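You operate a simulated robot arm through the tools that you are given. There is no shell and no other tool.

Carry out the task below with a simulated robot arm. There is one attempt and no reset: what you move stays moved.

Task
Find the line with the lowest pressure and mark it.
Fine: grey knob to R7, R8 and R9, green button at each; red slider to the lowest.

The check looks at the end state, three seconds after you hand in, the way a careful person would. Anything else that was tipped, shoved, dropped, spilled or broken makes it a failure.

Robot
A 7-joint arm with a two-finger parallel gripper, fixed in place. Base frame: the origin is at the foot of the arm, x ahead of it, y to its left, z up. Readings come in cm, rad, newtons and seconds.
With the tool pointing down near the work surface it reaches from about 26 to 68 cm from the base axis. Its first joint turns from -2.897 to 2.897 rad. Payload 2.5 kg.
The tool frame sits at the grasp point between the pads (the TCP): z along the fingers, y along the line on which they close. The tips reach 3 cm beyond it. Largest opening 9.4 cm; finger width 2.8, thickness 1; the body of the gripper, 5 by 9.6 cm, starts 5.5 cm behind the TCP.
Orientation is that of the tool frame in the base frame, as a unit quaternion [w, x, y, z]. With the fingers straight down and closing along the base's y, the tool's x points along the base's -x, its y along +y and its z along -z.

Tools
- The arm moves only by the tool play_rows. Its argument "deltas" is a list of rows, each an object (a shift or turn left out is 0, a gripper value left out holds the last) with "fingers": the opening, from 0 (shut) to 1 (fully open); "delta_pos": the shift along the tool's x, y, z in units of 500 mm (1.0 is 500 mm), a list of three; "dr": the turn, a rotation vector about the tool's x, y, z in units of 60 degrees (1.0 is 60 degrees), a list of three. In form: [{"fingers": fingers, "delta_pos": [dx, dy, dz], "dr": [ax, ay, az]}, ...]. A call has 1 to 20 rows; each row is the pose to reach, as a shift and turn from the pose commanded when the call began, along the tool's axes at that moment. A call with a number of a shift or a turn outside -1 to 1 is refused whole. A row lasts 0.2 s, in which the tool goes at most 5 cm and 0.15 rad; a call with a longer step from one row to the next is refused whole, and so is a gripper value outside its range. Where a pose cannot be reached the arm comes as near as it can. A force on the tool above 40 N (or 10 N above the force at the start of the call, whichever is more), or a blocked arm, ends the call early, and 0.2 s more pass. The fingers move at their own pace (about 7.2 cm/s each) and stop on an object; they squeeze with about 43 N. The grip force told is the motor's: it shows also when the fingers shut on nothing. Time passes only in rows, and 0.2 s behind the last, so rows that repeat a pose let the fingers close. The reply holds the time, the measured pose of the TCP, the force on the tool along the base axes, the opening and the grip force, in the units named above and with some noise, with the torque about the TCP (base axes, N m) and any sound that the robot's microphone picked up.
- Cameras (640 x 400 px; columns grow to the right, rows downward): "scene" is fixed at [4.95, -50.04, 60.94]; the picture's right is [0.40, -0.92, 0.00], its down [-0.78, -0.34, -0.53] and it looks along [0.49, 0.21, -0.85] (base axes); focal length 214 px, centre (320, 200). "wrist" rides on the gripper at [7.6, 1.4, -10.3] in the tool frame; the picture's right is [-0.18, 0.98, 0.00], its down [-0.75, -0.14, -0.64] and it looks along [-0.63, -0.12, 0.77] (tool axes); focal length 243 px, centre (320, 200).
- snapshot(camera): a new picture of that camera. The clock stands still meanwhile.
- pixel_to_xyz(camera, pixels): for up to 12 pixels [column, row] of the newest picture of that camera ("zoom" is the newest enlarged one), the place [x, y, z] in the base frame of the surface seen there, good to about 0.2 cm. The clock stands still meanwhile.
- zoom(camera, box): a new picture of the part [left, top, right, bottom] of that camera's present view, enlarged. The clock stands still meanwhile.
- close_job(): hands the job in; it is judged then, once.

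Leave the gripper open and the arm clear of the work at the hand-in unless told otherwise.

The tools are called after "Call:" as a command line: name --argument value ..., lists and objects as JSON in quotes. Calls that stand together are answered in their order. play_rows: Moves the arm, as the interface text tells. Its arguments: {"type":"object","properties":{"deltas":{"type":"array"}},"required":["deltas"]} The other tools are called the same way: snapshot (camera) takes a picture; pixel_to_xyz (camera, pixels) gives the place of the surface under pixels of a picture; zoom (camera, box) takes an enlarged picture of a part of a camera's view; close_job () hands the job in.

At the start:

```text
t: 0.0
tcp_pos: [20.07, -35.22, 39.89]
orientation: [0.0, 0.0, 1.0, 0.001]
force: [-0.5, -0.4, -1.1]
moment: [0.03, 0.01, -0.02]
finger_gap: 9.4
finger_force: 0.0
```

scene: 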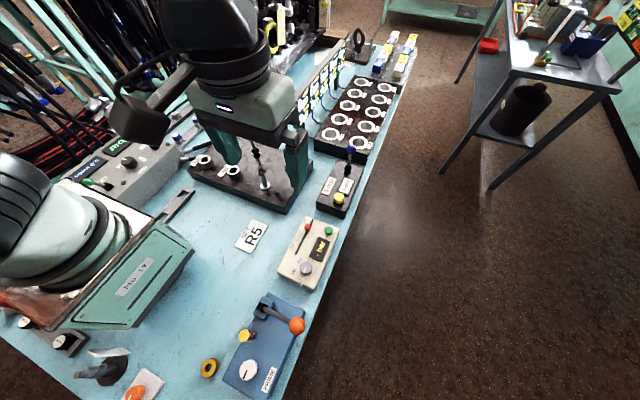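
wrist: 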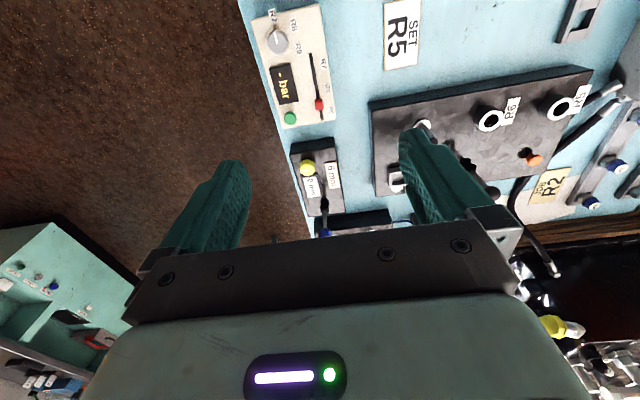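

The panel with a grey knob, a green button, a red slider and a "bar" display is near scene pixel (308,252) and wrist pixel (290,70). I'll zoom in on it with both cameras to read its details.

Call:
zoom --camera "scene" --box '[260, 200, 360, 300]'

Call:
zoom --camera "wrist" --box '[230, 0, 430, 140]'

```text
4.00 times, centred on (310, 250) of scene
```

zoom: 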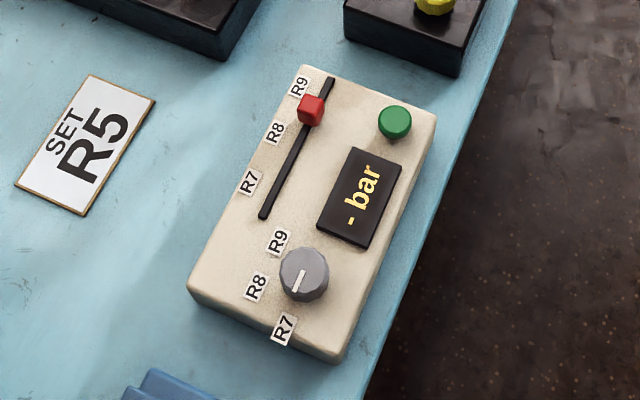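

```text
2.86 times, centred on (330, 70) of wrist
```

zoom: 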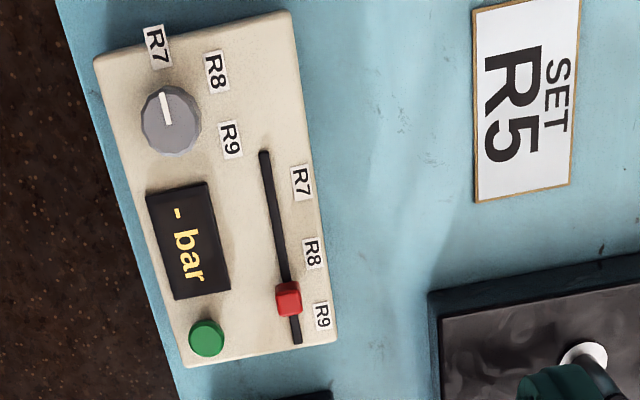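

The knob's white pointer looks close to R7, the slider is between R8 and R9, and the display reads "- bar". I'll take 3D points of the panel parts from the zoomed wrist picture first, since it is the newest one.

Call:
pixel_to_xyz --camera "zoom" --pixels '[[168, 118], [165, 97], [156, 47], [216, 72], [229, 140], [207, 338], [288, 299], [264, 152], [297, 342], [301, 183], [312, 253], [321, 317]]'

Call:
pixel_to_xyz --camera "scene" --pixels '[[306, 267], [328, 230], [307, 227], [280, 271], [344, 308], [303, 217], [335, 228]]'

```text
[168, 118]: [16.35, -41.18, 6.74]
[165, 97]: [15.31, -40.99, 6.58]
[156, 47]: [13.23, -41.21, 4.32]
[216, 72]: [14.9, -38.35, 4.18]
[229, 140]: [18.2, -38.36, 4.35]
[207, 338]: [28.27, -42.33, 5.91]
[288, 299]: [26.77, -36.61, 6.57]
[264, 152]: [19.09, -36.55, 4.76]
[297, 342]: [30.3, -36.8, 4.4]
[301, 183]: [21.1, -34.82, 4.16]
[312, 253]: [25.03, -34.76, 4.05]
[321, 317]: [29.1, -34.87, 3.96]
```

```text
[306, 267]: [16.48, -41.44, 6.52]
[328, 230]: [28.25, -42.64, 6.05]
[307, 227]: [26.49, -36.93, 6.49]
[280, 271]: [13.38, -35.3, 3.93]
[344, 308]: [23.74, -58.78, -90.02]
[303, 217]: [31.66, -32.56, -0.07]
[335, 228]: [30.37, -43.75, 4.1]
```

The knob centre is about (16.4, -41.3) with its top at 6.6. The button is at (28.3, -42.4) with its top at 6.0, and the slider cap is at (26.7, -36.8). Before I go down I'll check nearby obstacles: the blue box with its orange-ball lever at scene (296,325), and the black box with the yellow button at (340,200).

Call:
zoom --camera "scene" --box '[200, 270, 340, 400]'

Call:
pixel_to_xyz --camera "scene" --pixels '[[296, 325], [262, 310], [245, 336], [248, 370], [270, 378], [339, 198], [350, 150], [345, 185], [350, 165], [208, 367], [320, 245], [300, 265]]'

```text
3.08 times, centred on (270, 335) of scene
```

zoom: 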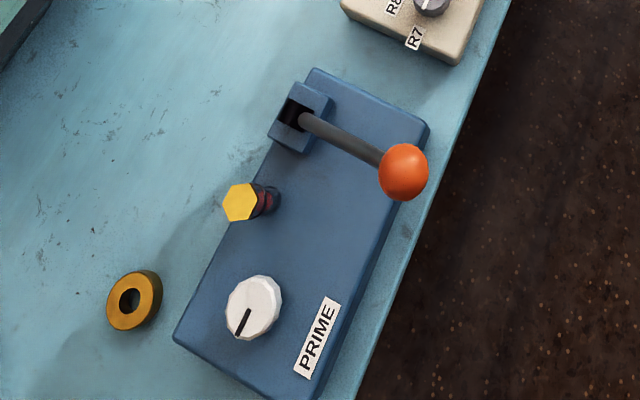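

```text
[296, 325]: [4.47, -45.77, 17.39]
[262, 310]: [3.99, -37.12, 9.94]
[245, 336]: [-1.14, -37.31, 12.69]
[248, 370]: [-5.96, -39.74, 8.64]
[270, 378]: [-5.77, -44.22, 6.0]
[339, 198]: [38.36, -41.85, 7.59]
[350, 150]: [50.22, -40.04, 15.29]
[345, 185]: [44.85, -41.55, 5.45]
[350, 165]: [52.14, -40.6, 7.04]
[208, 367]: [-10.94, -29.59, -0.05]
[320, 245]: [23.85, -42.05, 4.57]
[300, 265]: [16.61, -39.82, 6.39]
```

The orange lever ball is at (4.5, -45.8, 17.4). In the current tool orientation, the wrist camera would come close to it while I'm over the knob. So I'll turn the tool 60° clockwise (seen from above), which puts the camera on the +y side, and hover at about (16.4, -41.3, 20) above the knob.

Call:
play_rows --deltas '[{"fingers": 0.65, "delta_pos": [0.0092, -0.0152, 0.0498], "dr": [0, 0, 0.125]}, {"delta_pos": [0.0184, -0.0304, 0.0995], "dr": [0, 0, 0.25]}, {"delta_pos": [0.0275, -0.0456, 0.1493], "dr": [0, 0, 0.375]}, {"delta_pos": [0.0367, -0.0608, 0.199], "dr": [0, 0, 0.5]}, {"delta_pos": [0.0459, -0.076, 0.2488], "dr": [0, 0, 0.625]}, {"delta_pos": [0.0551, -0.0912, 0.2985], "dr": [0, 0, 0.75]}, {"delta_pos": [0.0642, -0.1064, 0.3483], "dr": [0, 0, 0.875]}, {"delta_pos": [0.0734, -0.1216, 0.398], "dr": [0, 0, 1.0]}, {"delta_pos": [0.0734, -0.1216, 0.398], "dr": [0, 0, 1.0]}]'

```text
t: 2.0
tcp_pos: [16.27, -41.33, 20.02]
orientation: [0.0, 0.501, 0.865, -0.001]
force: [-0.5, 0.6, -0.4]
moment: [0.02, 0.0, -0.02]
finger_gap: 6.09
finger_force: 0.1
```

The tool is now above the knob with its x axis at 120°, as intended. Next I'll look at the knob up close with the wrist camera.

Call:
snapshot --camera "wrist"

Call:
snapshot --camera "scene"

```text
taken
```

wrist: 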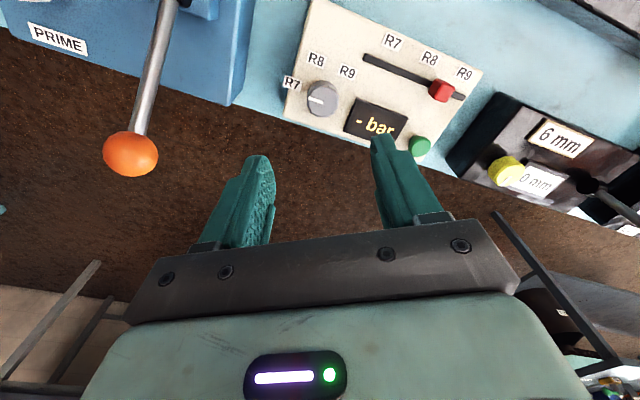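

```text
taken
```

scene: 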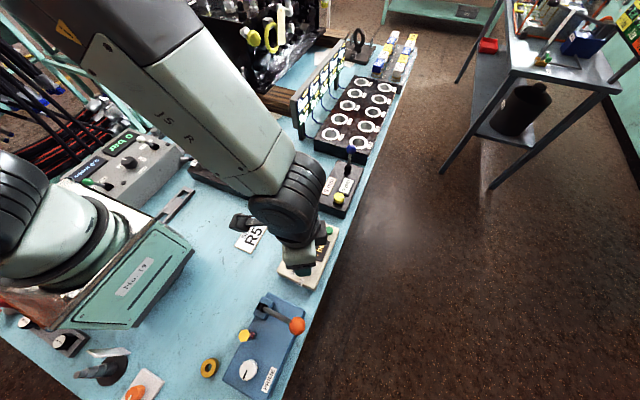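

In the wrist view the knob is at (321,98) and all the labels are visible. I'll zoom in to get the pointer direction and the knob's size.

Call:
zoom --camera "wrist" --box '[265, 20, 385, 140]'

```text
3.33 times, centred on (325, 80) of wrist
```

zoom: 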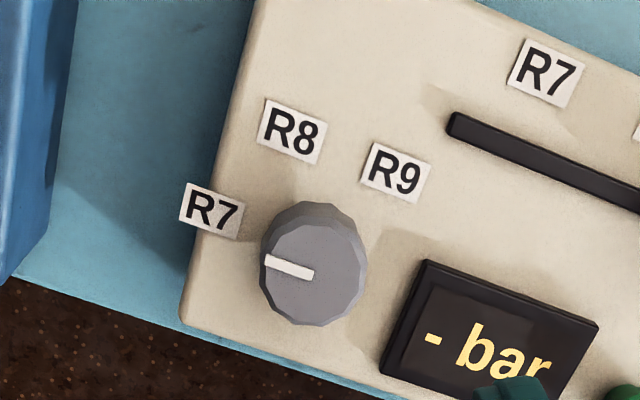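

I'll take 3D points around the knob's top rim, along the white pointer and at the label centres.

Call:
pixel_to_xyz --camera "zoom" --pixels '[[264, 275], [360, 268], [315, 322], [310, 228], [268, 262], [312, 274], [210, 209], [292, 130], [396, 173], [290, 245], [350, 300], [280, 310]]'

```text
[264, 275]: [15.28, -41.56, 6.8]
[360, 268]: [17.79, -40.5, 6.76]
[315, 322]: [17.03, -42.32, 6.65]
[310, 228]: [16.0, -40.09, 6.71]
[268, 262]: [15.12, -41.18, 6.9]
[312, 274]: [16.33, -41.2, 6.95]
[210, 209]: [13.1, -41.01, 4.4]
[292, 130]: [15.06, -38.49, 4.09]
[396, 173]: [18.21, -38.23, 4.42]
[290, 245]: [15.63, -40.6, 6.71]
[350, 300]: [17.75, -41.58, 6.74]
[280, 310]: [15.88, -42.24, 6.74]
```

The pointer runs from (16.33, -41.2) to (15.12, -41.18), which is 180° and straight at R7. The R8 and R9 labels sit at about 120° and 60°. The knob is already on R7, so the next step is the green button. I'll shut the fingers and hover over it at (28.3, -42.5), with the tips about 2 cm above it.

Call:
play_rows --deltas '[{"fingers": 0, "delta_pos": [-0.028, 0.0394, 0.0]}, {"delta_pos": [-0.056, 0.0788, 0.02]}, {"delta_pos": [-0.084, 0.1182, 0.06]}, {"delta_pos": [-0.112, 0.1576, 0.12]}, {"delta_pos": [-0.14, 0.197, 0.18]}, {"delta_pos": [-0.14, 0.197, 0.18]}]'

Call:
snapshot --camera "wrist"

Call:
snapshot --camera "scene"

```text
t: 3.4
tcp_pos: [28.43, -42.61, 10.89]
orientation: [0.001, 0.5, 0.866, 0.001]
force: [0.0, -0.3, 0.2]
moment: [0.03, 0.01, 0.01]
finger_gap: 0.0
finger_force: 33.1
```

```text
taken
```

wrist: 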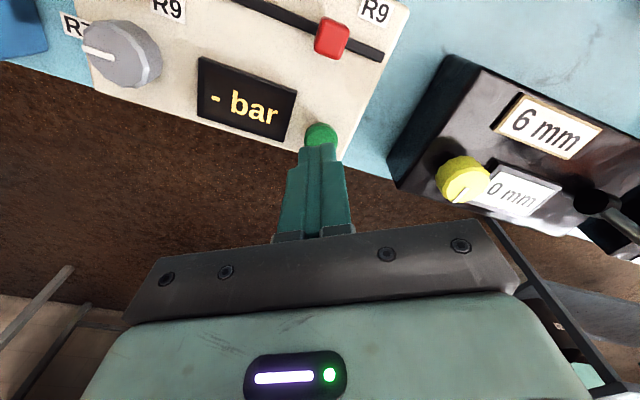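

```text
taken
```

scene: 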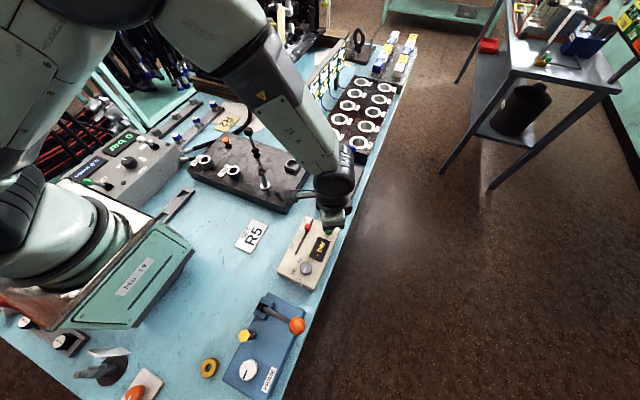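

The display at wrist (243,103) is clearly readable from here, and the green button at (321,134) is just beyond the fingertips. I'll check the button's exact position before pressing.

Call:
zoom --camera "wrist" --box '[190, 40, 370, 160]'

Call:
pixel_to_xyz --camera "wrist" --pixels '[[321, 128], [321, 134], [308, 134], [334, 134], [321, 142], [318, 148]]'

```text
3.33 times, centred on (280, 100) of wrist
```

zoom: 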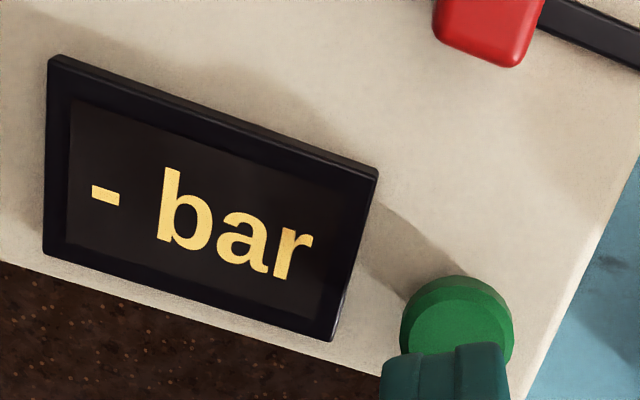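

```text
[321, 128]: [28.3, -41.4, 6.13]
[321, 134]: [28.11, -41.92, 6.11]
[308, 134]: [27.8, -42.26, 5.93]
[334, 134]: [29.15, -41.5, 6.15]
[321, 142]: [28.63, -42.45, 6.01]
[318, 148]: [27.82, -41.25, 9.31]
```

The button centre is about (28.4, -42.3) with its top at 6.1. I'll press down slowly in small steps while watching the force and sound, then lift again in the same call.

Call:
play_rows --deltas '[{"fingers": 0, "delta_pos": [0, 0, 0.02]}, {"delta_pos": [0, 0, 0.034]}, {"delta_pos": [0, 0, 0.038]}, {"delta_pos": [0, 0, 0.042]}, {"delta_pos": [0, 0, 0.044]}, {"delta_pos": [0, 0, 0.046]}, {"delta_pos": [0, 0, 0.046]}]'

Call:
zoom --camera "wrist" --box '[190, 40, 370, 160]'

```text
t: 5.0
tcp_pos: [28.26, -42.4, 8.76]
orientation: [0.0, 0.5, 0.866, 0.0]
force: [0.2, 0.9, 2.0]
moment: [0.0, 0.0, -0.01]
finger_gap: 0.01
finger_force: 33.1
```

```text
3.33 times, centred on (280, 100) of wrist
```

zoom: 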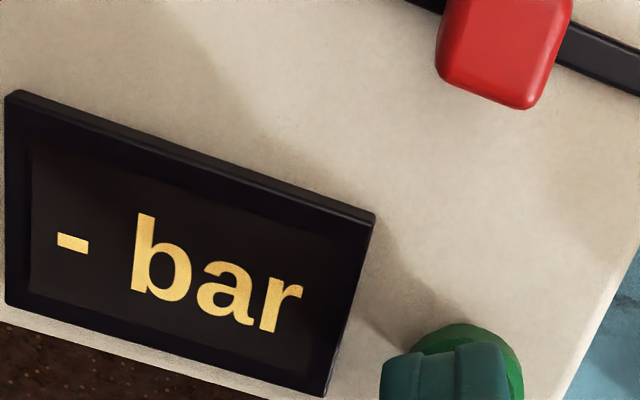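

Contact has begun with 2 N upward on the tool at z 8.76, and the display still shows "- bar". I'll keep pressing a few millimetres further.

Call:
play_rows --deltas '[{"fingers": 0, "delta_pos": [0, 0, 0.002]}, {"delta_pos": [0, 0, 0.004]}, {"delta_pos": [0, 0, 0.006]}, {"delta_pos": [0, 0, 0.006]}]'

Call:
zoom --camera "wrist" --box '[190, 40, 370, 160]'

```text
t: 6.0
tcp_pos: [28.14, -42.49, 8.38]
orientation: [0.0, 0.5, 0.866, 0.0]
force: [-1.2, 1.9, 2.7]
moment: [0.08, -0.01, 0.0]
finger_gap: 0.03
finger_force: 32.9
heard: click
```

```text
3.33 times, centred on (280, 100) of wrist
```

zoom: 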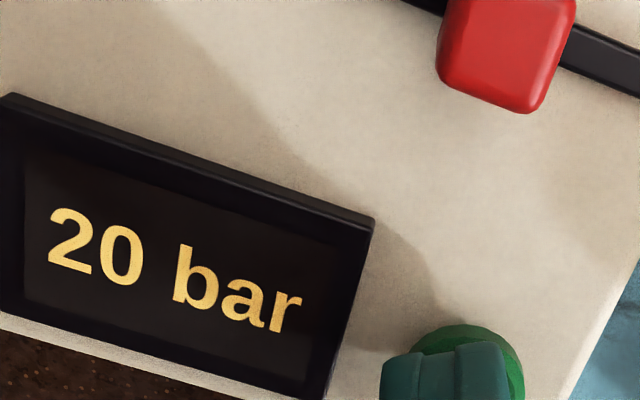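

There was a click and the display shows "20 bar" for R7. I'll lift off the button to about 2 cm above it and read again, to see whether the reading holds.

Call:
play_rows --deltas '[{"fingers": 0, "delta_pos": [0, 0, -0.01]}, {"delta_pos": [0, 0, -0.03]}, {"delta_pos": [0, 0, -0.06]}, {"delta_pos": [0, 0, -0.06]}]'

Call:
snapshot --camera "wrist"

Call:
zoom --camera "wrist" --box '[170, 40, 350, 160]'

```text
t: 7.0
tcp_pos: [28.42, -42.6, 11.51]
orientation: [0.0, 0.5, 0.866, 0.0]
force: [-0.9, 0.6, 0.3]
moment: [0.04, -0.02, 0.0]
finger_gap: 0.01
finger_force: 32.8
```

```text
taken
```

wrist: 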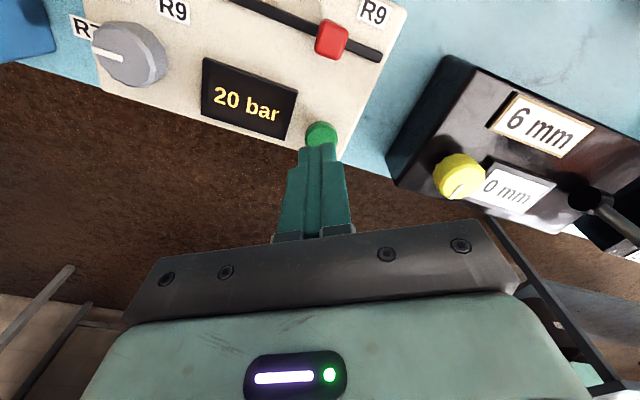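

```text
3.33 times, centred on (260, 100) of wrist
```

zoom: 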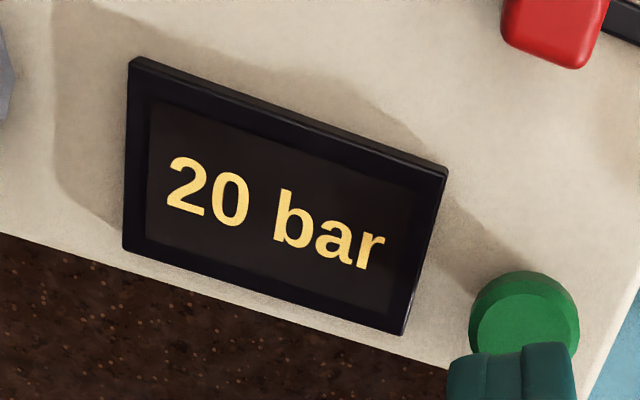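

R7 reads a steady 20 bar. Now I'll lift, move back over the knob centre at (16.5, -41.2) and open the fingers to about 5.6 cm. I'll keep the tool angle at 120° so there's room to turn 60° clockwise.

Call:
play_rows --deltas '[{"fingers": 0, "delta_pos": [0, 0, -0.05]}, {"fingers": 0.6, "delta_pos": [0.0358, -0.0481, -0.05]}, {"delta_pos": [0.0717, -0.0962, -0.05]}, {"delta_pos": [0.1075, -0.1444, -0.04]}, {"delta_pos": [0.1434, -0.1925, -0.01]}, {"delta_pos": [0.1434, -0.1925, -0.01]}]'

Call:
snapshot --camera "wrist"

Call:
snapshot --camera "scene"

```text
t: 8.4
tcp_pos: [16.49, -41.12, 11.97]
orientation: [0.0, 0.5, 0.866, 0.0]
force: [-0.6, -0.3, -0.3]
moment: [0.02, -0.04, -0.02]
finger_gap: 5.66
finger_force: 0.1
```

```text
taken
```

wrist: 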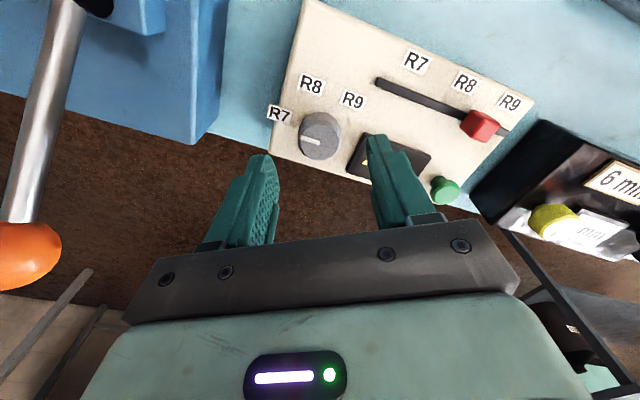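

```text
taken
```

scene: 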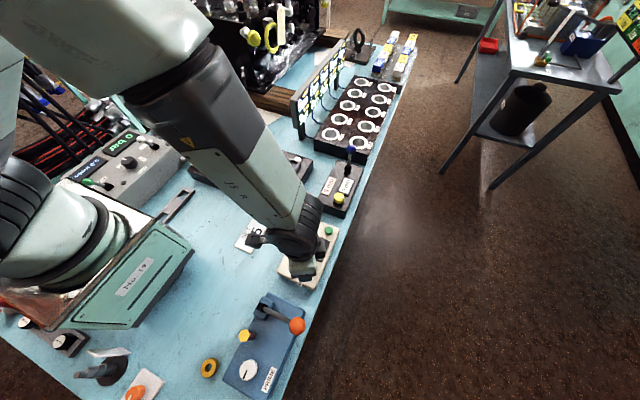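

The fingers straddle the knob at (320,135) symmetrically. I'll lower to TCP z about 8.1, with the tips around 5.1 to clear the panel and the display frame, and then close on the knob.

Call:
play_rows --deltas '[{"fingers": 0.6, "delta_pos": [0, 0, 0.03]}, {"delta_pos": [0, 0, 0.055]}, {"delta_pos": [0, 0, 0.0775]}, {"delta_pos": [0, 0, 0.0775]}]'

Call:
snapshot --camera "wrist"

```text
t: 9.4
tcp_pos: [16.45, -41.02, 8.08]
orientation: [0.0, 0.5, 0.866, 0.001]
force: [-0.4, -0.6, -0.3]
moment: [-0.01, 0.01, 0.01]
finger_gap: 5.65
finger_force: 0.1
```

```text
taken
```

wrist: 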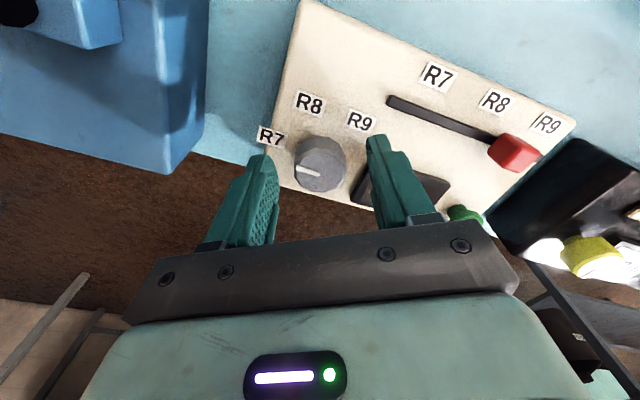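

The knob sits between the fingers with room on both sides. I'll close gently onto it without turning it yet, and check the forces.

Call:
play_rows --deltas '[{"fingers": 0.2, "delta_pos": [0, 0, 0]}, {"delta_pos": [0, 0, 0]}, {"delta_pos": [0, 0, 0]}]'

Call:
snapshot --camera "wrist"

```text
t: 10.2
tcp_pos: [16.42, -41.18, 8.1]
orientation: [0.0, 0.5, 0.866, 0.0]
force: [-3.4, -3.3, -3.5]
moment: [0.06, -0.26, 0.03]
finger_gap: 3.15
finger_force: 44.7
```

```text
taken
```

wrist: 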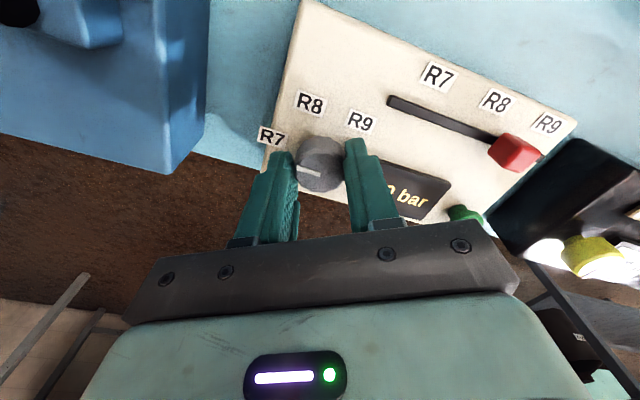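

The knob is held at a 3.15 cm gap with small side forces. Now I'll turn it 60° clockwise to R8, keeping the grip.

Call:
play_rows --deltas '[{"fingers": 0.2, "delta_pos": [0, 0, 0], "dr": [0, 0, 0.125]}, {"dr": [0, 0, 0.25]}, {"dr": [0, 0, 0.375]}, {"dr": [0, 0, 0.5]}, {"dr": [0, 0, 0.625]}, {"dr": [0, 0, 0.75]}, {"dr": [0, 0, 0.875]}, {"dr": [0, 0, 1.0]}, {"dr": [0, 0, 1.0]}, {"dr": [0, 0, 1.0]}]'

Call:
snapshot --camera "wrist"

```text
t: 12.4
tcp_pos: [16.46, -41.03, 8.09]
orientation: [0.001, 0.865, 0.502, 0.0]
force: [30.1, -12.7, -18.3]
moment: [-0.21, -0.29, 0.03]
finger_gap: 3.18
finger_force: 45.2
```

```text
taken
```

wrist: 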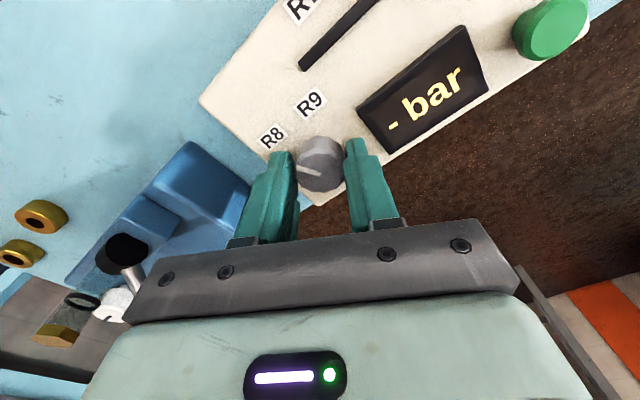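

The display cleared to "- bar" and the pointer now looks aimed at R8. The side force is about 30 N, so I'll open the fingers now to relieve it, then rise a few centimetres.

Call:
play_rows --deltas '[{"fingers": 0.6, "delta_pos": [0, 0, 0]}, {"delta_pos": [0, 0, 0]}, {"delta_pos": [0, 0, -0.01]}, {"delta_pos": [0, 0, -0.05]}, {"delta_pos": [0, 0, -0.1]}, {"delta_pos": [0, 0, -0.16]}, {"delta_pos": [0, 0, -0.16]}]'

Call:
snapshot --camera "wrist"

Call:
zoom --camera "wrist" --box '[240, 20, 420, 140]'

```text
t: 14.0
tcp_pos: [16.38, -40.99, 16.07]
orientation: [0.0, 0.866, 0.5, 0.001]
force: [0.4, 0.3, -0.5]
moment: [-0.02, -0.01, 0.01]
finger_gap: 5.64
finger_force: 0.0
```

```text
taken
```

wrist: 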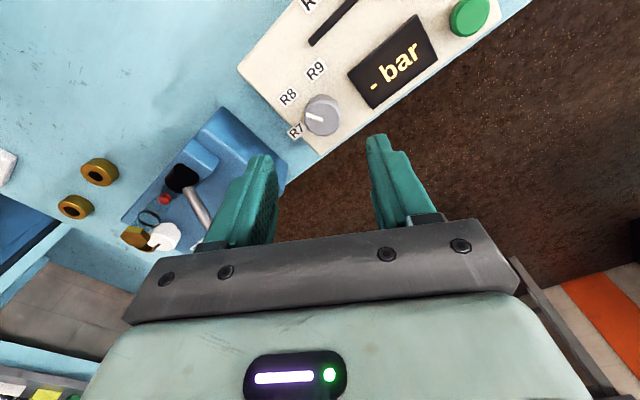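

```text
3.33 times, centred on (330, 80) of wrist
```

zoom: 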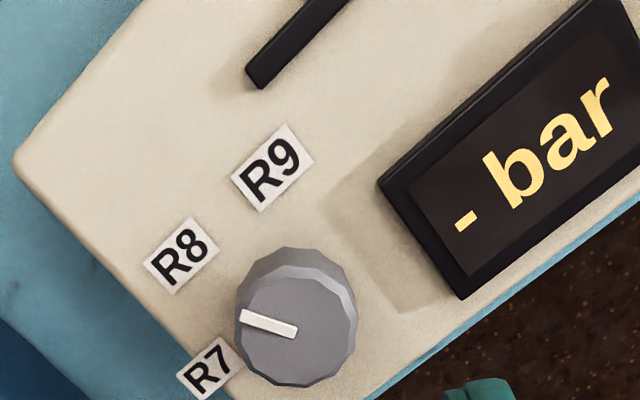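

I'll measure the pointer's angle from 3D points along the white mark and at the label centres.

Call:
pixel_to_xyz --camera "zoom" --pixels '[[245, 318], [255, 321], [275, 327], [292, 332], [180, 256], [272, 168], [208, 371], [242, 345], [350, 335], [285, 380], [290, 282], [318, 290]]'

```text
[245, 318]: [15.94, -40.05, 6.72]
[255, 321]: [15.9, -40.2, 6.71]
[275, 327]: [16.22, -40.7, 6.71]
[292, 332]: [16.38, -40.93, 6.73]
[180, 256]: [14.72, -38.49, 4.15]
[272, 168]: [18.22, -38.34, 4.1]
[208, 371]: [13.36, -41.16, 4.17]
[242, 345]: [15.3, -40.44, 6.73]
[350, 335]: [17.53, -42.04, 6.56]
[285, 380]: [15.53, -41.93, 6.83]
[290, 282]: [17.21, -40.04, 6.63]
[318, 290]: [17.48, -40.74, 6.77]
```

The pointer direction measures (-0.44, 0.88), about 117°, which is R8. The labels haven't moved, so the panel stayed put. Next I'll shut the fingers, turn the tool back to 120° and hover over the green button again.

Call:
play_rows --deltas '[{"fingers": 0, "delta_pos": [0.0118, 0.028, 0], "dr": [0, 0, -0.125]}, {"delta_pos": [0.0236, 0.0559, 0], "dr": [0, 0, -0.25]}, {"delta_pos": [0.0354, 0.0839, 0], "dr": [0, 0, -0.375]}, {"delta_pos": [0.0472, 0.1118, 0.02], "dr": [0, 0, -0.5]}, {"delta_pos": [0.059, 0.1398, 0.04], "dr": [0, 0, -0.625]}, {"delta_pos": [0.0708, 0.1677, 0.06], "dr": [0, 0, -0.75]}, {"delta_pos": [0.0826, 0.1957, 0.08], "dr": [0, 0, -0.875]}, {"delta_pos": [0.0944, 0.2236, 0.0914], "dr": [0, 0, -1.0]}, {"delta_pos": [0.0944, 0.2236, 0.0914], "dr": [0, 0, -1.0]}]'

Call:
snapshot --camera "wrist"

```text
t: 16.0
tcp_pos: [28.54, -42.45, 11.29]
orientation: [0.0, 0.499, 0.866, 0.0]
force: [-0.2, 0.0, 1.2]
moment: [0.02, 0.02, 0.02]
finger_gap: 0.0
finger_force: 33.0
```

```text
taken
```

wrist: 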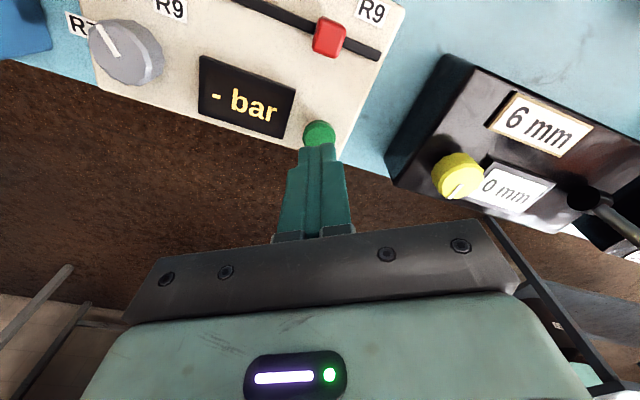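

I'm in the same hover pose and the display reads "- bar". I'll press the button for R8 the same way, down to about z 8.35.

Call:
play_rows --deltas '[{"fingers": 0, "delta_pos": [0, 0, 0.025]}, {"delta_pos": [0, 0, 0.045]}, {"delta_pos": [0, 0, 0.052]}, {"delta_pos": [0, 0, 0.056]}, {"delta_pos": [0, 0, 0.059]}, {"delta_pos": [0, 0, 0.062]}, {"delta_pos": [0, 0, 0.062]}]'

Call:
zoom --camera "wrist" --box '[180, 40, 360, 160]'

```text
t: 17.6
tcp_pos: [28.39, -42.48, 8.54]
orientation: [-0.001, 0.5, 0.866, 0.0]
force: [-0.1, -0.2, 1.8]
moment: [0.01, -0.03, 0.02]
finger_gap: 0.0
finger_force: 32.7
heard: click
```

```text
3.33 times, centred on (270, 100) of wrist
```

zoom: 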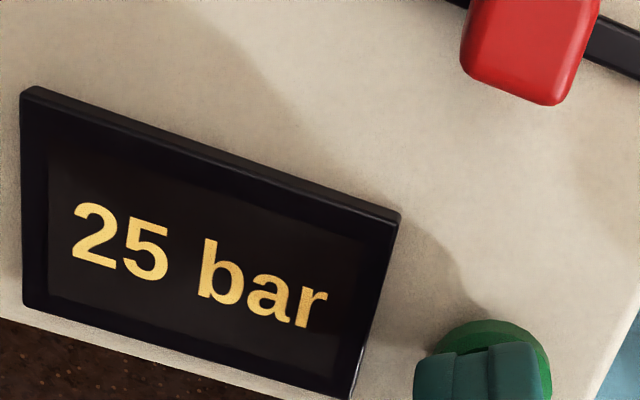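

R8 reads 25 bar, with a click. I'll lift and go back over the knob, this time centred at about (16.53, -41.25) because the last side force suggested a small offset. The fingers open to 5.6 cm.

Call:
play_rows --deltas '[{"fingers": 0, "delta_pos": [0, 0, -0.02]}, {"delta_pos": [0, 0, -0.06]}, {"delta_pos": [0, 0, -0.1]}, {"fingers": 0.6, "delta_pos": [0.035, -0.0483, -0.11]}, {"delta_pos": [0.07, -0.0966, -0.11]}, {"delta_pos": [0.105, -0.145, -0.11]}, {"delta_pos": [0.14, -0.1933, -0.08]}, {"delta_pos": [0.14, -0.1933, -0.07]}, {"delta_pos": [0.14, -0.1933, -0.07]}]'

Call:
snapshot --camera "wrist"

```text
t: 19.6
tcp_pos: [16.4, -41.26, 11.91]
orientation: [0.0, 0.5, 0.866, 0.0]
force: [0.3, -0.1, -0.4]
moment: [0.0, 0.02, -0.01]
finger_gap: 5.67
finger_force: 0.0
```

```text
taken
```

wrist: 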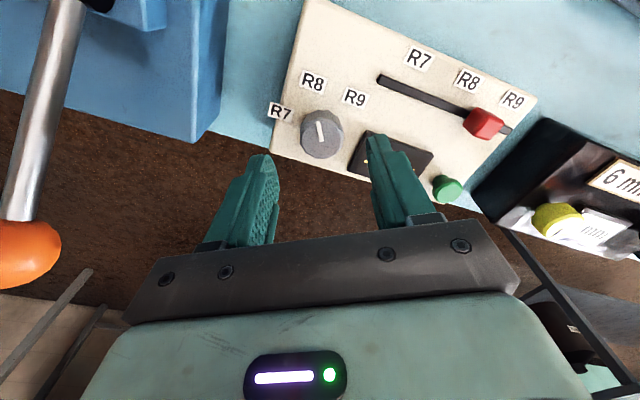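

The knob is centred between the fingers with its pointer at R8. I'll lower to z about 8.1 and close on it.

Call:
play_rows --deltas '[{"fingers": 0.6, "delta_pos": [0, 0, 0.03]}, {"delta_pos": [0, 0, 0.055]}, {"delta_pos": [0, 0, 0.076]}, {"delta_pos": [0, 0, 0.076]}, {"fingers": 0.2, "delta_pos": [0, 0, 0.076]}, {"delta_pos": [0, 0, 0.076]}, {"delta_pos": [0, 0, 0.076]}]'

Call:
snapshot --camera "wrist"

```text
t: 21.2
tcp_pos: [16.52, -41.44, 8.21]
orientation: [0.001, 0.5, 0.866, 0.0]
force: [5.1, 1.1, -3.4]
moment: [-0.18, 0.14, -0.04]
finger_gap: 3.17
finger_force: 45.2
```

```text
taken
```

wrist: 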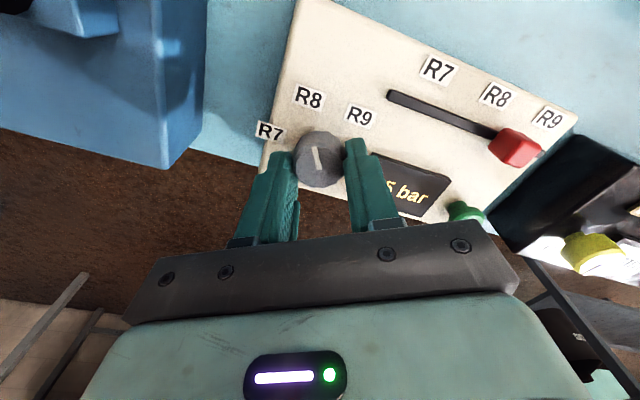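

The knob is gripped at a 3.17 cm gap and the display still shows 25 bar. Now I'll turn 60° clockwise to R9.

Call:
play_rows --deltas '[{"fingers": 0.2, "delta_pos": [0, 0, 0], "dr": [0, 0, 0.125]}, {"dr": [0, 0, 0.25]}, {"dr": [0, 0, 0.375]}, {"dr": [0, 0, 0.5]}, {"dr": [0, 0, 0.625]}, {"dr": [0, 0, 0.75]}, {"dr": [0, 0, 0.875]}, {"dr": [0, 0, 1.0]}, {"dr": [0, 0, 1.0]}, {"dr": [0, 0, 1.0]}]'

Call:
snapshot --camera "wrist"

```text
t: 23.4
tcp_pos: [16.49, -41.3, 8.17]
orientation: [0.0, 0.867, 0.498, 0.0]
force: [-23.5, -0.2, 28.6]
moment: [-0.11, 0.35, 0.05]
finger_gap: 3.13
finger_force: 44.8
```

```text
taken
```

wrist: 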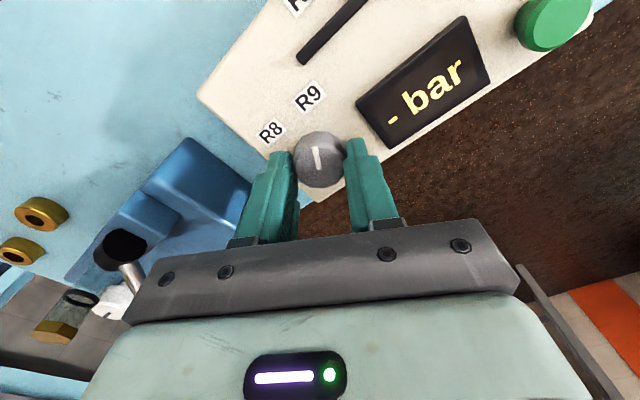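

The turn completed and the display cleared to "- bar". I'll open the fingers, rise, and check where the pointer sits.

Call:
play_rows --deltas '[{"fingers": 0.6, "delta_pos": [0, 0, 0]}, {"delta_pos": [0, 0, 0]}, {"delta_pos": [0, 0, -0.01]}, {"delta_pos": [0, 0, -0.05]}, {"delta_pos": [0, 0, -0.1]}, {"delta_pos": [0, 0, -0.16]}, {"delta_pos": [0, 0, -0.16]}]'

Call:
snapshot --camera "wrist"

Call:
zoom --camera "wrist" --box '[240, 20, 420, 140]'

```text
t: 25.0
tcp_pos: [16.44, -41.32, 16.22]
orientation: [0.0, 0.866, 0.5, 0.0]
force: [0.2, 1.0, 1.7]
moment: [-0.01, 0.0, -0.02]
finger_gap: 5.6
finger_force: 0.0
```

```text
taken
```

wrist: 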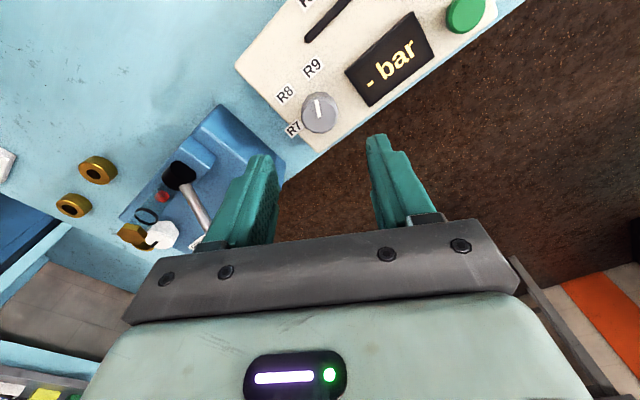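

```text
3.33 times, centred on (330, 80) of wrist
```

zoom: 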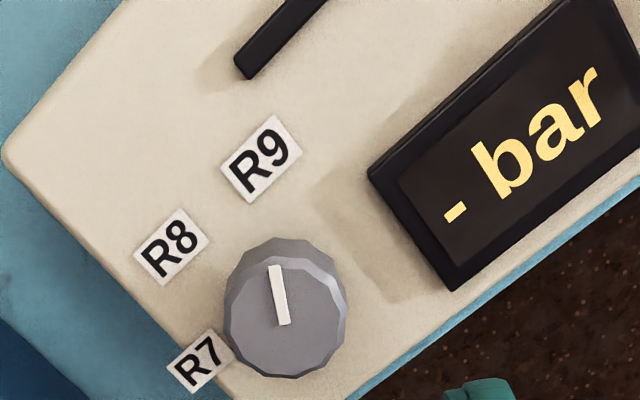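

Call:
pixel_to_xyz --camera "zoom" --pixels '[[275, 267], [278, 285], [281, 303], [284, 322], [261, 158], [171, 247], [200, 361]]'

```text
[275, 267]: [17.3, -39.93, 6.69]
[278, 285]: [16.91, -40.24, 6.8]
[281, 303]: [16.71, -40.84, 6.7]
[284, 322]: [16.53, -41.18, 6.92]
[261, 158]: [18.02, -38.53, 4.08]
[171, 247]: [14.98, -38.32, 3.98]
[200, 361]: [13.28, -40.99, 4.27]
```

The pointer measures about 58°, so the knob is on R9. I'll shut the fingers, turn the tool back to 120° and go over the green button again.

Call:
play_rows --deltas '[{"fingers": 0, "delta_pos": [0.0124, 0.0275, 0], "dr": [0, 0, -0.125]}, {"delta_pos": [0.0248, 0.055, 0], "dr": [0, 0, -0.25]}, {"delta_pos": [0.0372, 0.0824, 0], "dr": [0, 0, -0.375]}, {"delta_pos": [0.0496, 0.1099, 0.02], "dr": [0, 0, -0.5]}, {"delta_pos": [0.062, 0.1374, 0.04], "dr": [0, 0, -0.625]}, {"delta_pos": [0.0744, 0.1649, 0.06], "dr": [0, 0, -0.75]}, {"delta_pos": [0.0868, 0.1923, 0.08], "dr": [0, 0, -0.875]}, {"delta_pos": [0.0992, 0.2198, 0.096], "dr": [0, 0, -1.0]}, {"delta_pos": [0.0992, 0.2198, 0.096], "dr": [0, 0, -1.0]}]'

Call:
snapshot --camera "wrist"

```text
t: 27.0
tcp_pos: [28.5, -42.61, 11.22]
orientation: [0.0, 0.5, 0.866, -0.001]
force: [-0.3, -0.2, -0.9]
moment: [-0.02, 0.05, 0.01]
finger_gap: 0.0
finger_force: 32.9
```

```text
taken
```

wrist: 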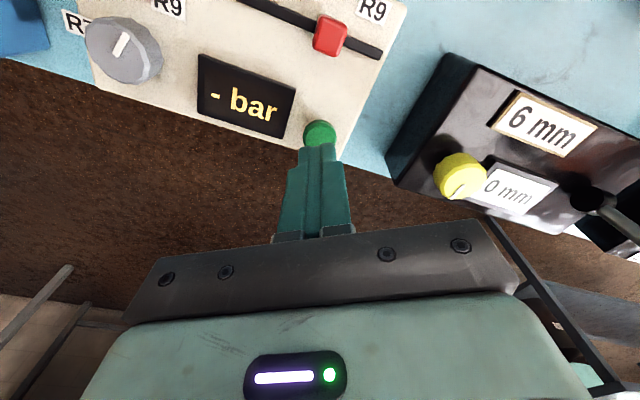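

I'm back over the button and the display reads "- bar". I'll press for R9.

Call:
play_rows --deltas '[{"fingers": 0, "delta_pos": [0, 0, 0.025]}, {"delta_pos": [0, 0, 0.043]}, {"delta_pos": [0, 0, 0.05]}, {"delta_pos": [0, 0, 0.054]}, {"delta_pos": [0, 0, 0.057]}, {"delta_pos": [0, 0, 0.06]}, {"delta_pos": [0, 0, 0.06]}]'

Call:
zoom --camera "wrist" --box '[180, 40, 360, 160]'

```text
t: 28.6
tcp_pos: [28.55, -42.61, 8.23]
orientation: [0.0, 0.5, 0.866, 0.0]
force: [1.6, 1.3, 7.1]
moment: [0.02, -0.04, 0.0]
finger_gap: 0.0
finger_force: 33.1
heard: click
```

```text
3.33 times, centred on (270, 100) of wrist
```

zoom: 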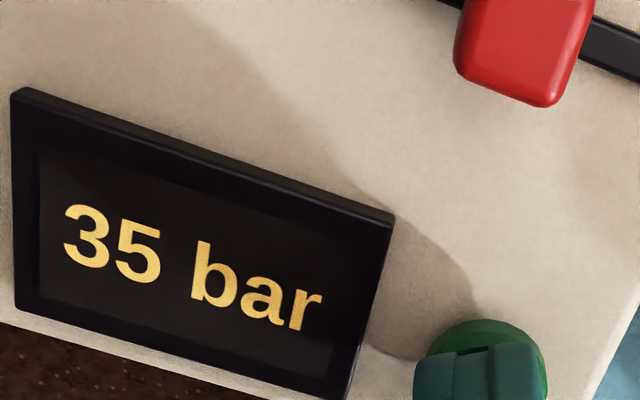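

The three readings are R7 = 20 bar, R8 = 25 bar and R9 = 35 bar, so R7 is lowest. I'll lift off the button and turn the tool so the fingers close along y (tool x at 180°). Then I'll hover over the red slider cap at (26.7, -36.8) with the fingers open about 4.2 cm.

Call:
play_rows --deltas '[{"fingers": 0, "delta_pos": [0, 0, -0.02]}, {"delta_pos": [0, 0, -0.07]}, {"delta_pos": [0, 0, -0.12]}, {"fingers": 0.45, "delta_pos": [0.0149, 0.0033, -0.12], "dr": [0, 0, -0.125]}, {"delta_pos": [0.0298, 0.0065, -0.12], "dr": [0, 0, -0.25]}, {"delta_pos": [0.0447, 0.0098, -0.12], "dr": [0, 0, -0.375]}, {"delta_pos": [0.0596, 0.013, -0.12], "dr": [0, 0, -0.5]}, {"delta_pos": [0.0744, 0.0163, -0.12], "dr": [0, 0, -0.625]}, {"delta_pos": [0.0893, 0.0195, -0.12], "dr": [0, 0, -0.75]}, {"delta_pos": [0.1042, 0.0228, -0.12], "dr": [0, 0, -0.875]}, {"delta_pos": [0.1191, 0.026, -0.12], "dr": [0, 0, -1.0]}, {"delta_pos": [0.1191, 0.026, -0.12], "dr": [0, 0, -1.0]}]'

Call:
snapshot --camera "wrist"

Call:
zoom --camera "wrist" --box '[230, 20, 410, 140]'

```text
t: 31.2
tcp_pos: [26.66, -36.81, 14.4]
orientation: [-0.001, 0.0, 1.0, 0.0]
force: [-0.1, 0.1, -1.2]
moment: [-0.04, -0.02, 0.0]
finger_gap: 4.23
finger_force: 0.1
```

```text
taken
```

wrist: 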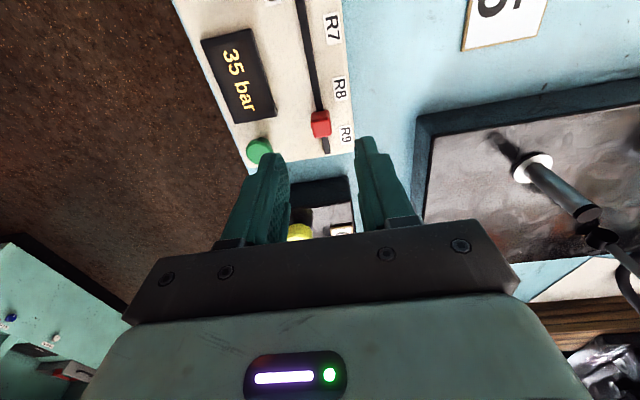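

```text
3.33 times, centred on (320, 80) of wrist
```

zoom: 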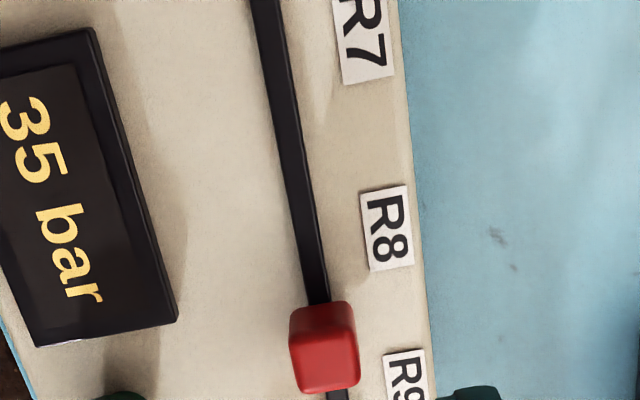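

Call:
pixel_to_xyz --camera "zoom" --pixels '[[325, 340], [296, 370], [354, 360], [328, 385], [322, 310], [325, 325], [308, 265], [270, 30], [364, 35], [388, 228], [340, 396], [172, 300]]'

Call:
pixel_to_xyz --camera "wrist" --pixels '[[332, 30], [340, 88], [346, 134], [320, 125], [302, 10], [326, 150], [262, 90], [200, 40]]'

```text
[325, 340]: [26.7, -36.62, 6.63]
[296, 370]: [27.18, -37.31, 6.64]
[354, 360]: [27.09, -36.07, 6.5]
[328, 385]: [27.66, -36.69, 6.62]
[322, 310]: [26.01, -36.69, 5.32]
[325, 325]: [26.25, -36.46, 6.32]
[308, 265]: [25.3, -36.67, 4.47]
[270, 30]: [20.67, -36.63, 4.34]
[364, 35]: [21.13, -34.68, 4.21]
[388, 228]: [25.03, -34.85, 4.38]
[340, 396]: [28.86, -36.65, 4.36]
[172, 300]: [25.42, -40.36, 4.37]
```

```text
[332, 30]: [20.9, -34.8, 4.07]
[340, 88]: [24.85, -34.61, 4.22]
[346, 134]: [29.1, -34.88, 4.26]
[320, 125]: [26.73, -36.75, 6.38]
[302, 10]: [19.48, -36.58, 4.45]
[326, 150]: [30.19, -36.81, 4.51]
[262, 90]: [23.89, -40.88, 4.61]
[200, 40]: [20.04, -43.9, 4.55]
```

The cap spans x 26.0–27.7 and y -37.35 to -36.0, so its centre is (26.85, -36.68) and its top is 6.6. The slider's R7 label is at x = 21.1. I'll check the nearby rod at wrist (560,190) for clearance before going down.

Call:
pixel_to_xyz --camera "wrist" --pixels '[[560, 190], [585, 212], [440, 150], [430, 200], [510, 145], [320, 190], [300, 232], [345, 228]]'

```text
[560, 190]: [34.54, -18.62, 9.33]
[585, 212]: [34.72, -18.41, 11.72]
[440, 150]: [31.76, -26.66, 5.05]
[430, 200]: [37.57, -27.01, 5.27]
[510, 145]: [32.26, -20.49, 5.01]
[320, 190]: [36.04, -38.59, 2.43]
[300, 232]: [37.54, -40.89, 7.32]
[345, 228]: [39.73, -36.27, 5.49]
```

The rod is over 15 cm away, so it's clear. I'll centre on the cap at (26.85, -36.68), lower to TCP z about 8.0 and close on it.

Call:
play_rows --deltas '[{"fingers": 0.45, "delta_pos": [-0.0038, 0.0026, 0.04]}, {"delta_pos": [-0.0038, 0.0026, 0.08]}, {"delta_pos": [-0.0038, 0.0026, 0.11]}, {"delta_pos": [-0.0038, 0.0026, 0.128]}, {"delta_pos": [-0.0038, 0.0026, 0.128]}]'

Call:
snapshot --camera "wrist"

```text
t: 32.4
tcp_pos: [27.09, -36.63, 8.01]
orientation: [0.0, 0.0, 1.0, 0.0]
force: [-0.3, 0.0, -1.2]
moment: [0.02, 0.0, 0.01]
finger_gap: 4.23
finger_force: 0.0
```

```text
taken
```

wrist: 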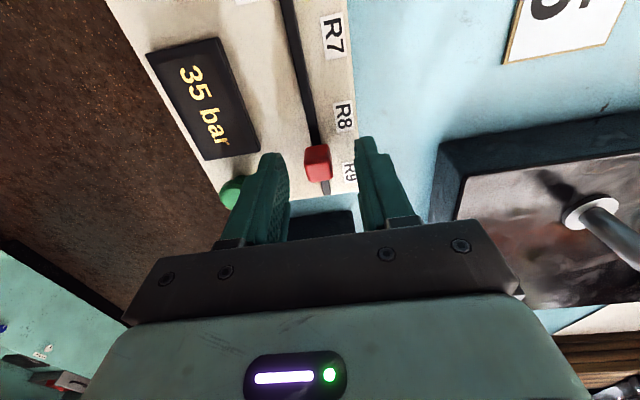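

The cap is between the fingertips. I'll close on it without moving.

Call:
play_rows --deltas '[{"fingers": 0.08, "delta_pos": [0, 0, 0]}, {"delta_pos": [0, 0, 0]}, {"delta_pos": [0, 0, 0]}, {"delta_pos": [0, 0, 0]}]'

Call:
snapshot --camera "wrist"

```text
t: 33.4
tcp_pos: [27.1, -36.72, 8.1]
orientation: [0.0, -0.001, 1.0, -0.001]
force: [0.5, -10.5, -7.9]
moment: [-0.2, 0.0, 0.0]
finger_gap: 1.5
finger_force: 45.3
```

```text
taken
```

wrist: 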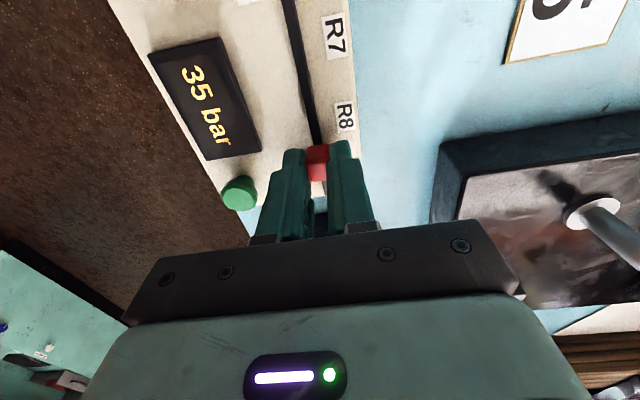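

The cap is held at a 1.5 cm gap with modest forces. I'll slide it along -x (tool +x) by 5.75 cm to bring it to R7 at x = 21.1.

Call:
play_rows --deltas '[{"fingers": 0.08, "delta_pos": [0.012, 0, 0]}, {"delta_pos": [0.026, 0, 0]}, {"delta_pos": [0.04, 0, 0]}, {"delta_pos": [0.054, 0, 0]}, {"delta_pos": [0.068, 0, 0]}, {"delta_pos": [0.082, 0, 0]}, {"delta_pos": [0.096, 0, 0]}, {"delta_pos": [0.108, 0, 0]}, {"delta_pos": [0.115, 0, 0]}, {"delta_pos": [0.115, 0, 0]}]'

Call:
snapshot --camera "wrist"

Call:
snapshot --camera "scene"

```text
t: 35.4
tcp_pos: [21.22, -36.83, 8.12]
orientation: [0.001, 0.0, 1.0, -0.001]
force: [-1.0, 0.5, 7.3]
moment: [0.1, -0.14, 0.01]
finger_gap: 1.5
finger_force: 44.8
stopped in row 10: the force on the tool passed its limit at 41 N (the readings are from after the stop); the commanded pose is now the measured one
```

```text
taken
```

wrist: 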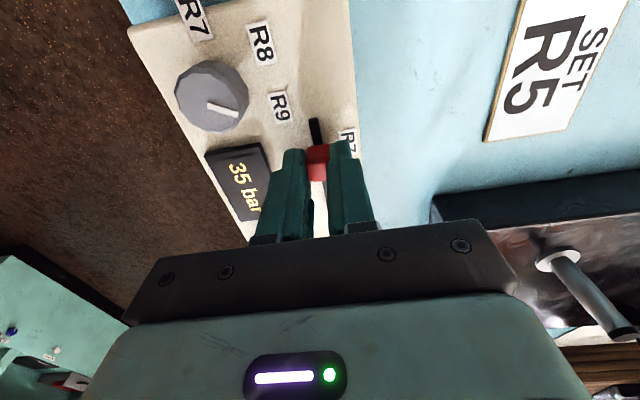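

```text
taken
```

scene: 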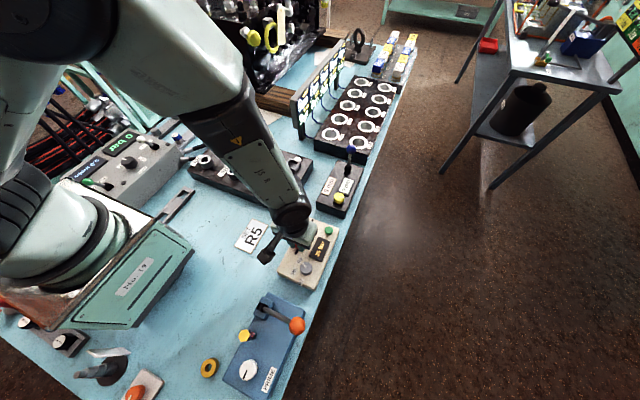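

The slide reached TCP x 21.2. The force limit tripped at 41 N only on the last row, and the force has dropped again. I'll open the fingers to let go of the cap, then rise straight up and check.

Call:
play_rows --deltas '[{"fingers": 0.45, "delta_pos": [0, 0, 0]}, {"delta_pos": [0, 0, 0]}, {"delta_pos": [0, 0, -0.01]}, {"delta_pos": [0, 0, -0.05]}, {"delta_pos": [0, 0, -0.1]}, {"delta_pos": [0, 0, -0.16]}, {"delta_pos": [0, 0, -0.16]}]'

Call:
snapshot --camera "wrist"

Call:
zoom --camera "wrist" --box '[230, 20, 410, 140]'

```text
t: 37.0
tcp_pos: [21.33, -36.59, 16.13]
orientation: [0.001, 0.0, 1.0, -0.001]
force: [0.0, -0.3, 0.4]
moment: [0.02, 0.03, 0.03]
finger_gap: 4.24
finger_force: 0.0
```

```text
taken
```

wrist: 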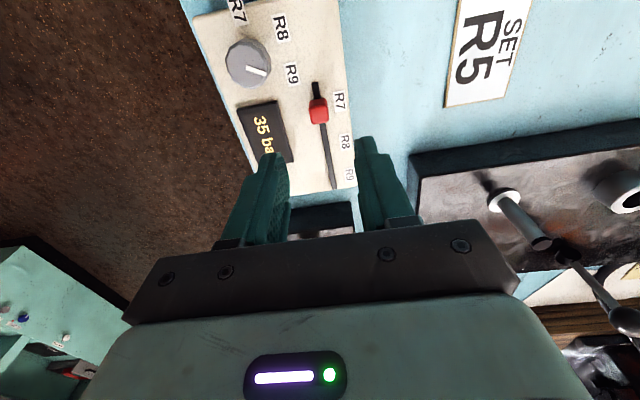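

```text
3.33 times, centred on (320, 80) of wrist
```

zoom: 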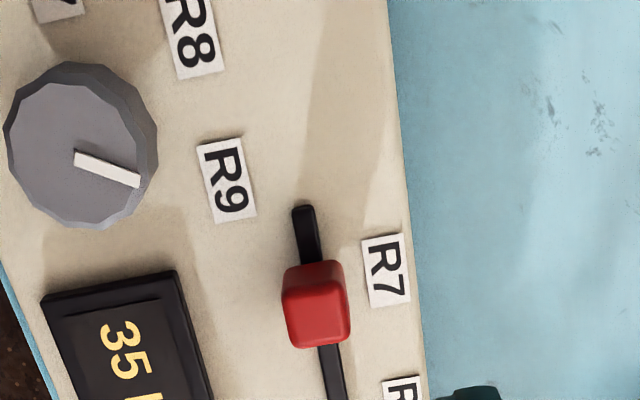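

Call:
pixel_to_xyz --camera "zoom" --pixels '[[313, 268], [320, 345], [316, 305], [286, 312], [349, 305], [386, 270], [398, 395], [304, 210], [78, 158], [136, 182], [400, 60]]'

Call:
pixel_to_xyz --camera "wrist" --pixels '[[340, 100], [346, 142], [350, 172], [334, 188], [316, 84], [318, 108]]'

```text
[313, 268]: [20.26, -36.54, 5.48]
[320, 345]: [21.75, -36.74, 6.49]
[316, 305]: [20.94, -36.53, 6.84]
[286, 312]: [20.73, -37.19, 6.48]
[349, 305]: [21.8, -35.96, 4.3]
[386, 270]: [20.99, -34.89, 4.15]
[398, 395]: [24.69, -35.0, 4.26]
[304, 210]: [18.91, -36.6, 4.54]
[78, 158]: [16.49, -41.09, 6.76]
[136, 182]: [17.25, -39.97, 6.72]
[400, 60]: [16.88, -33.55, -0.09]
```

```text
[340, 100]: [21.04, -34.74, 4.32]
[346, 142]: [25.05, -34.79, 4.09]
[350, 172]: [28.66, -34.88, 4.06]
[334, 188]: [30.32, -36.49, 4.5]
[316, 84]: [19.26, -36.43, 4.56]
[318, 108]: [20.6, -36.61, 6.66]
```

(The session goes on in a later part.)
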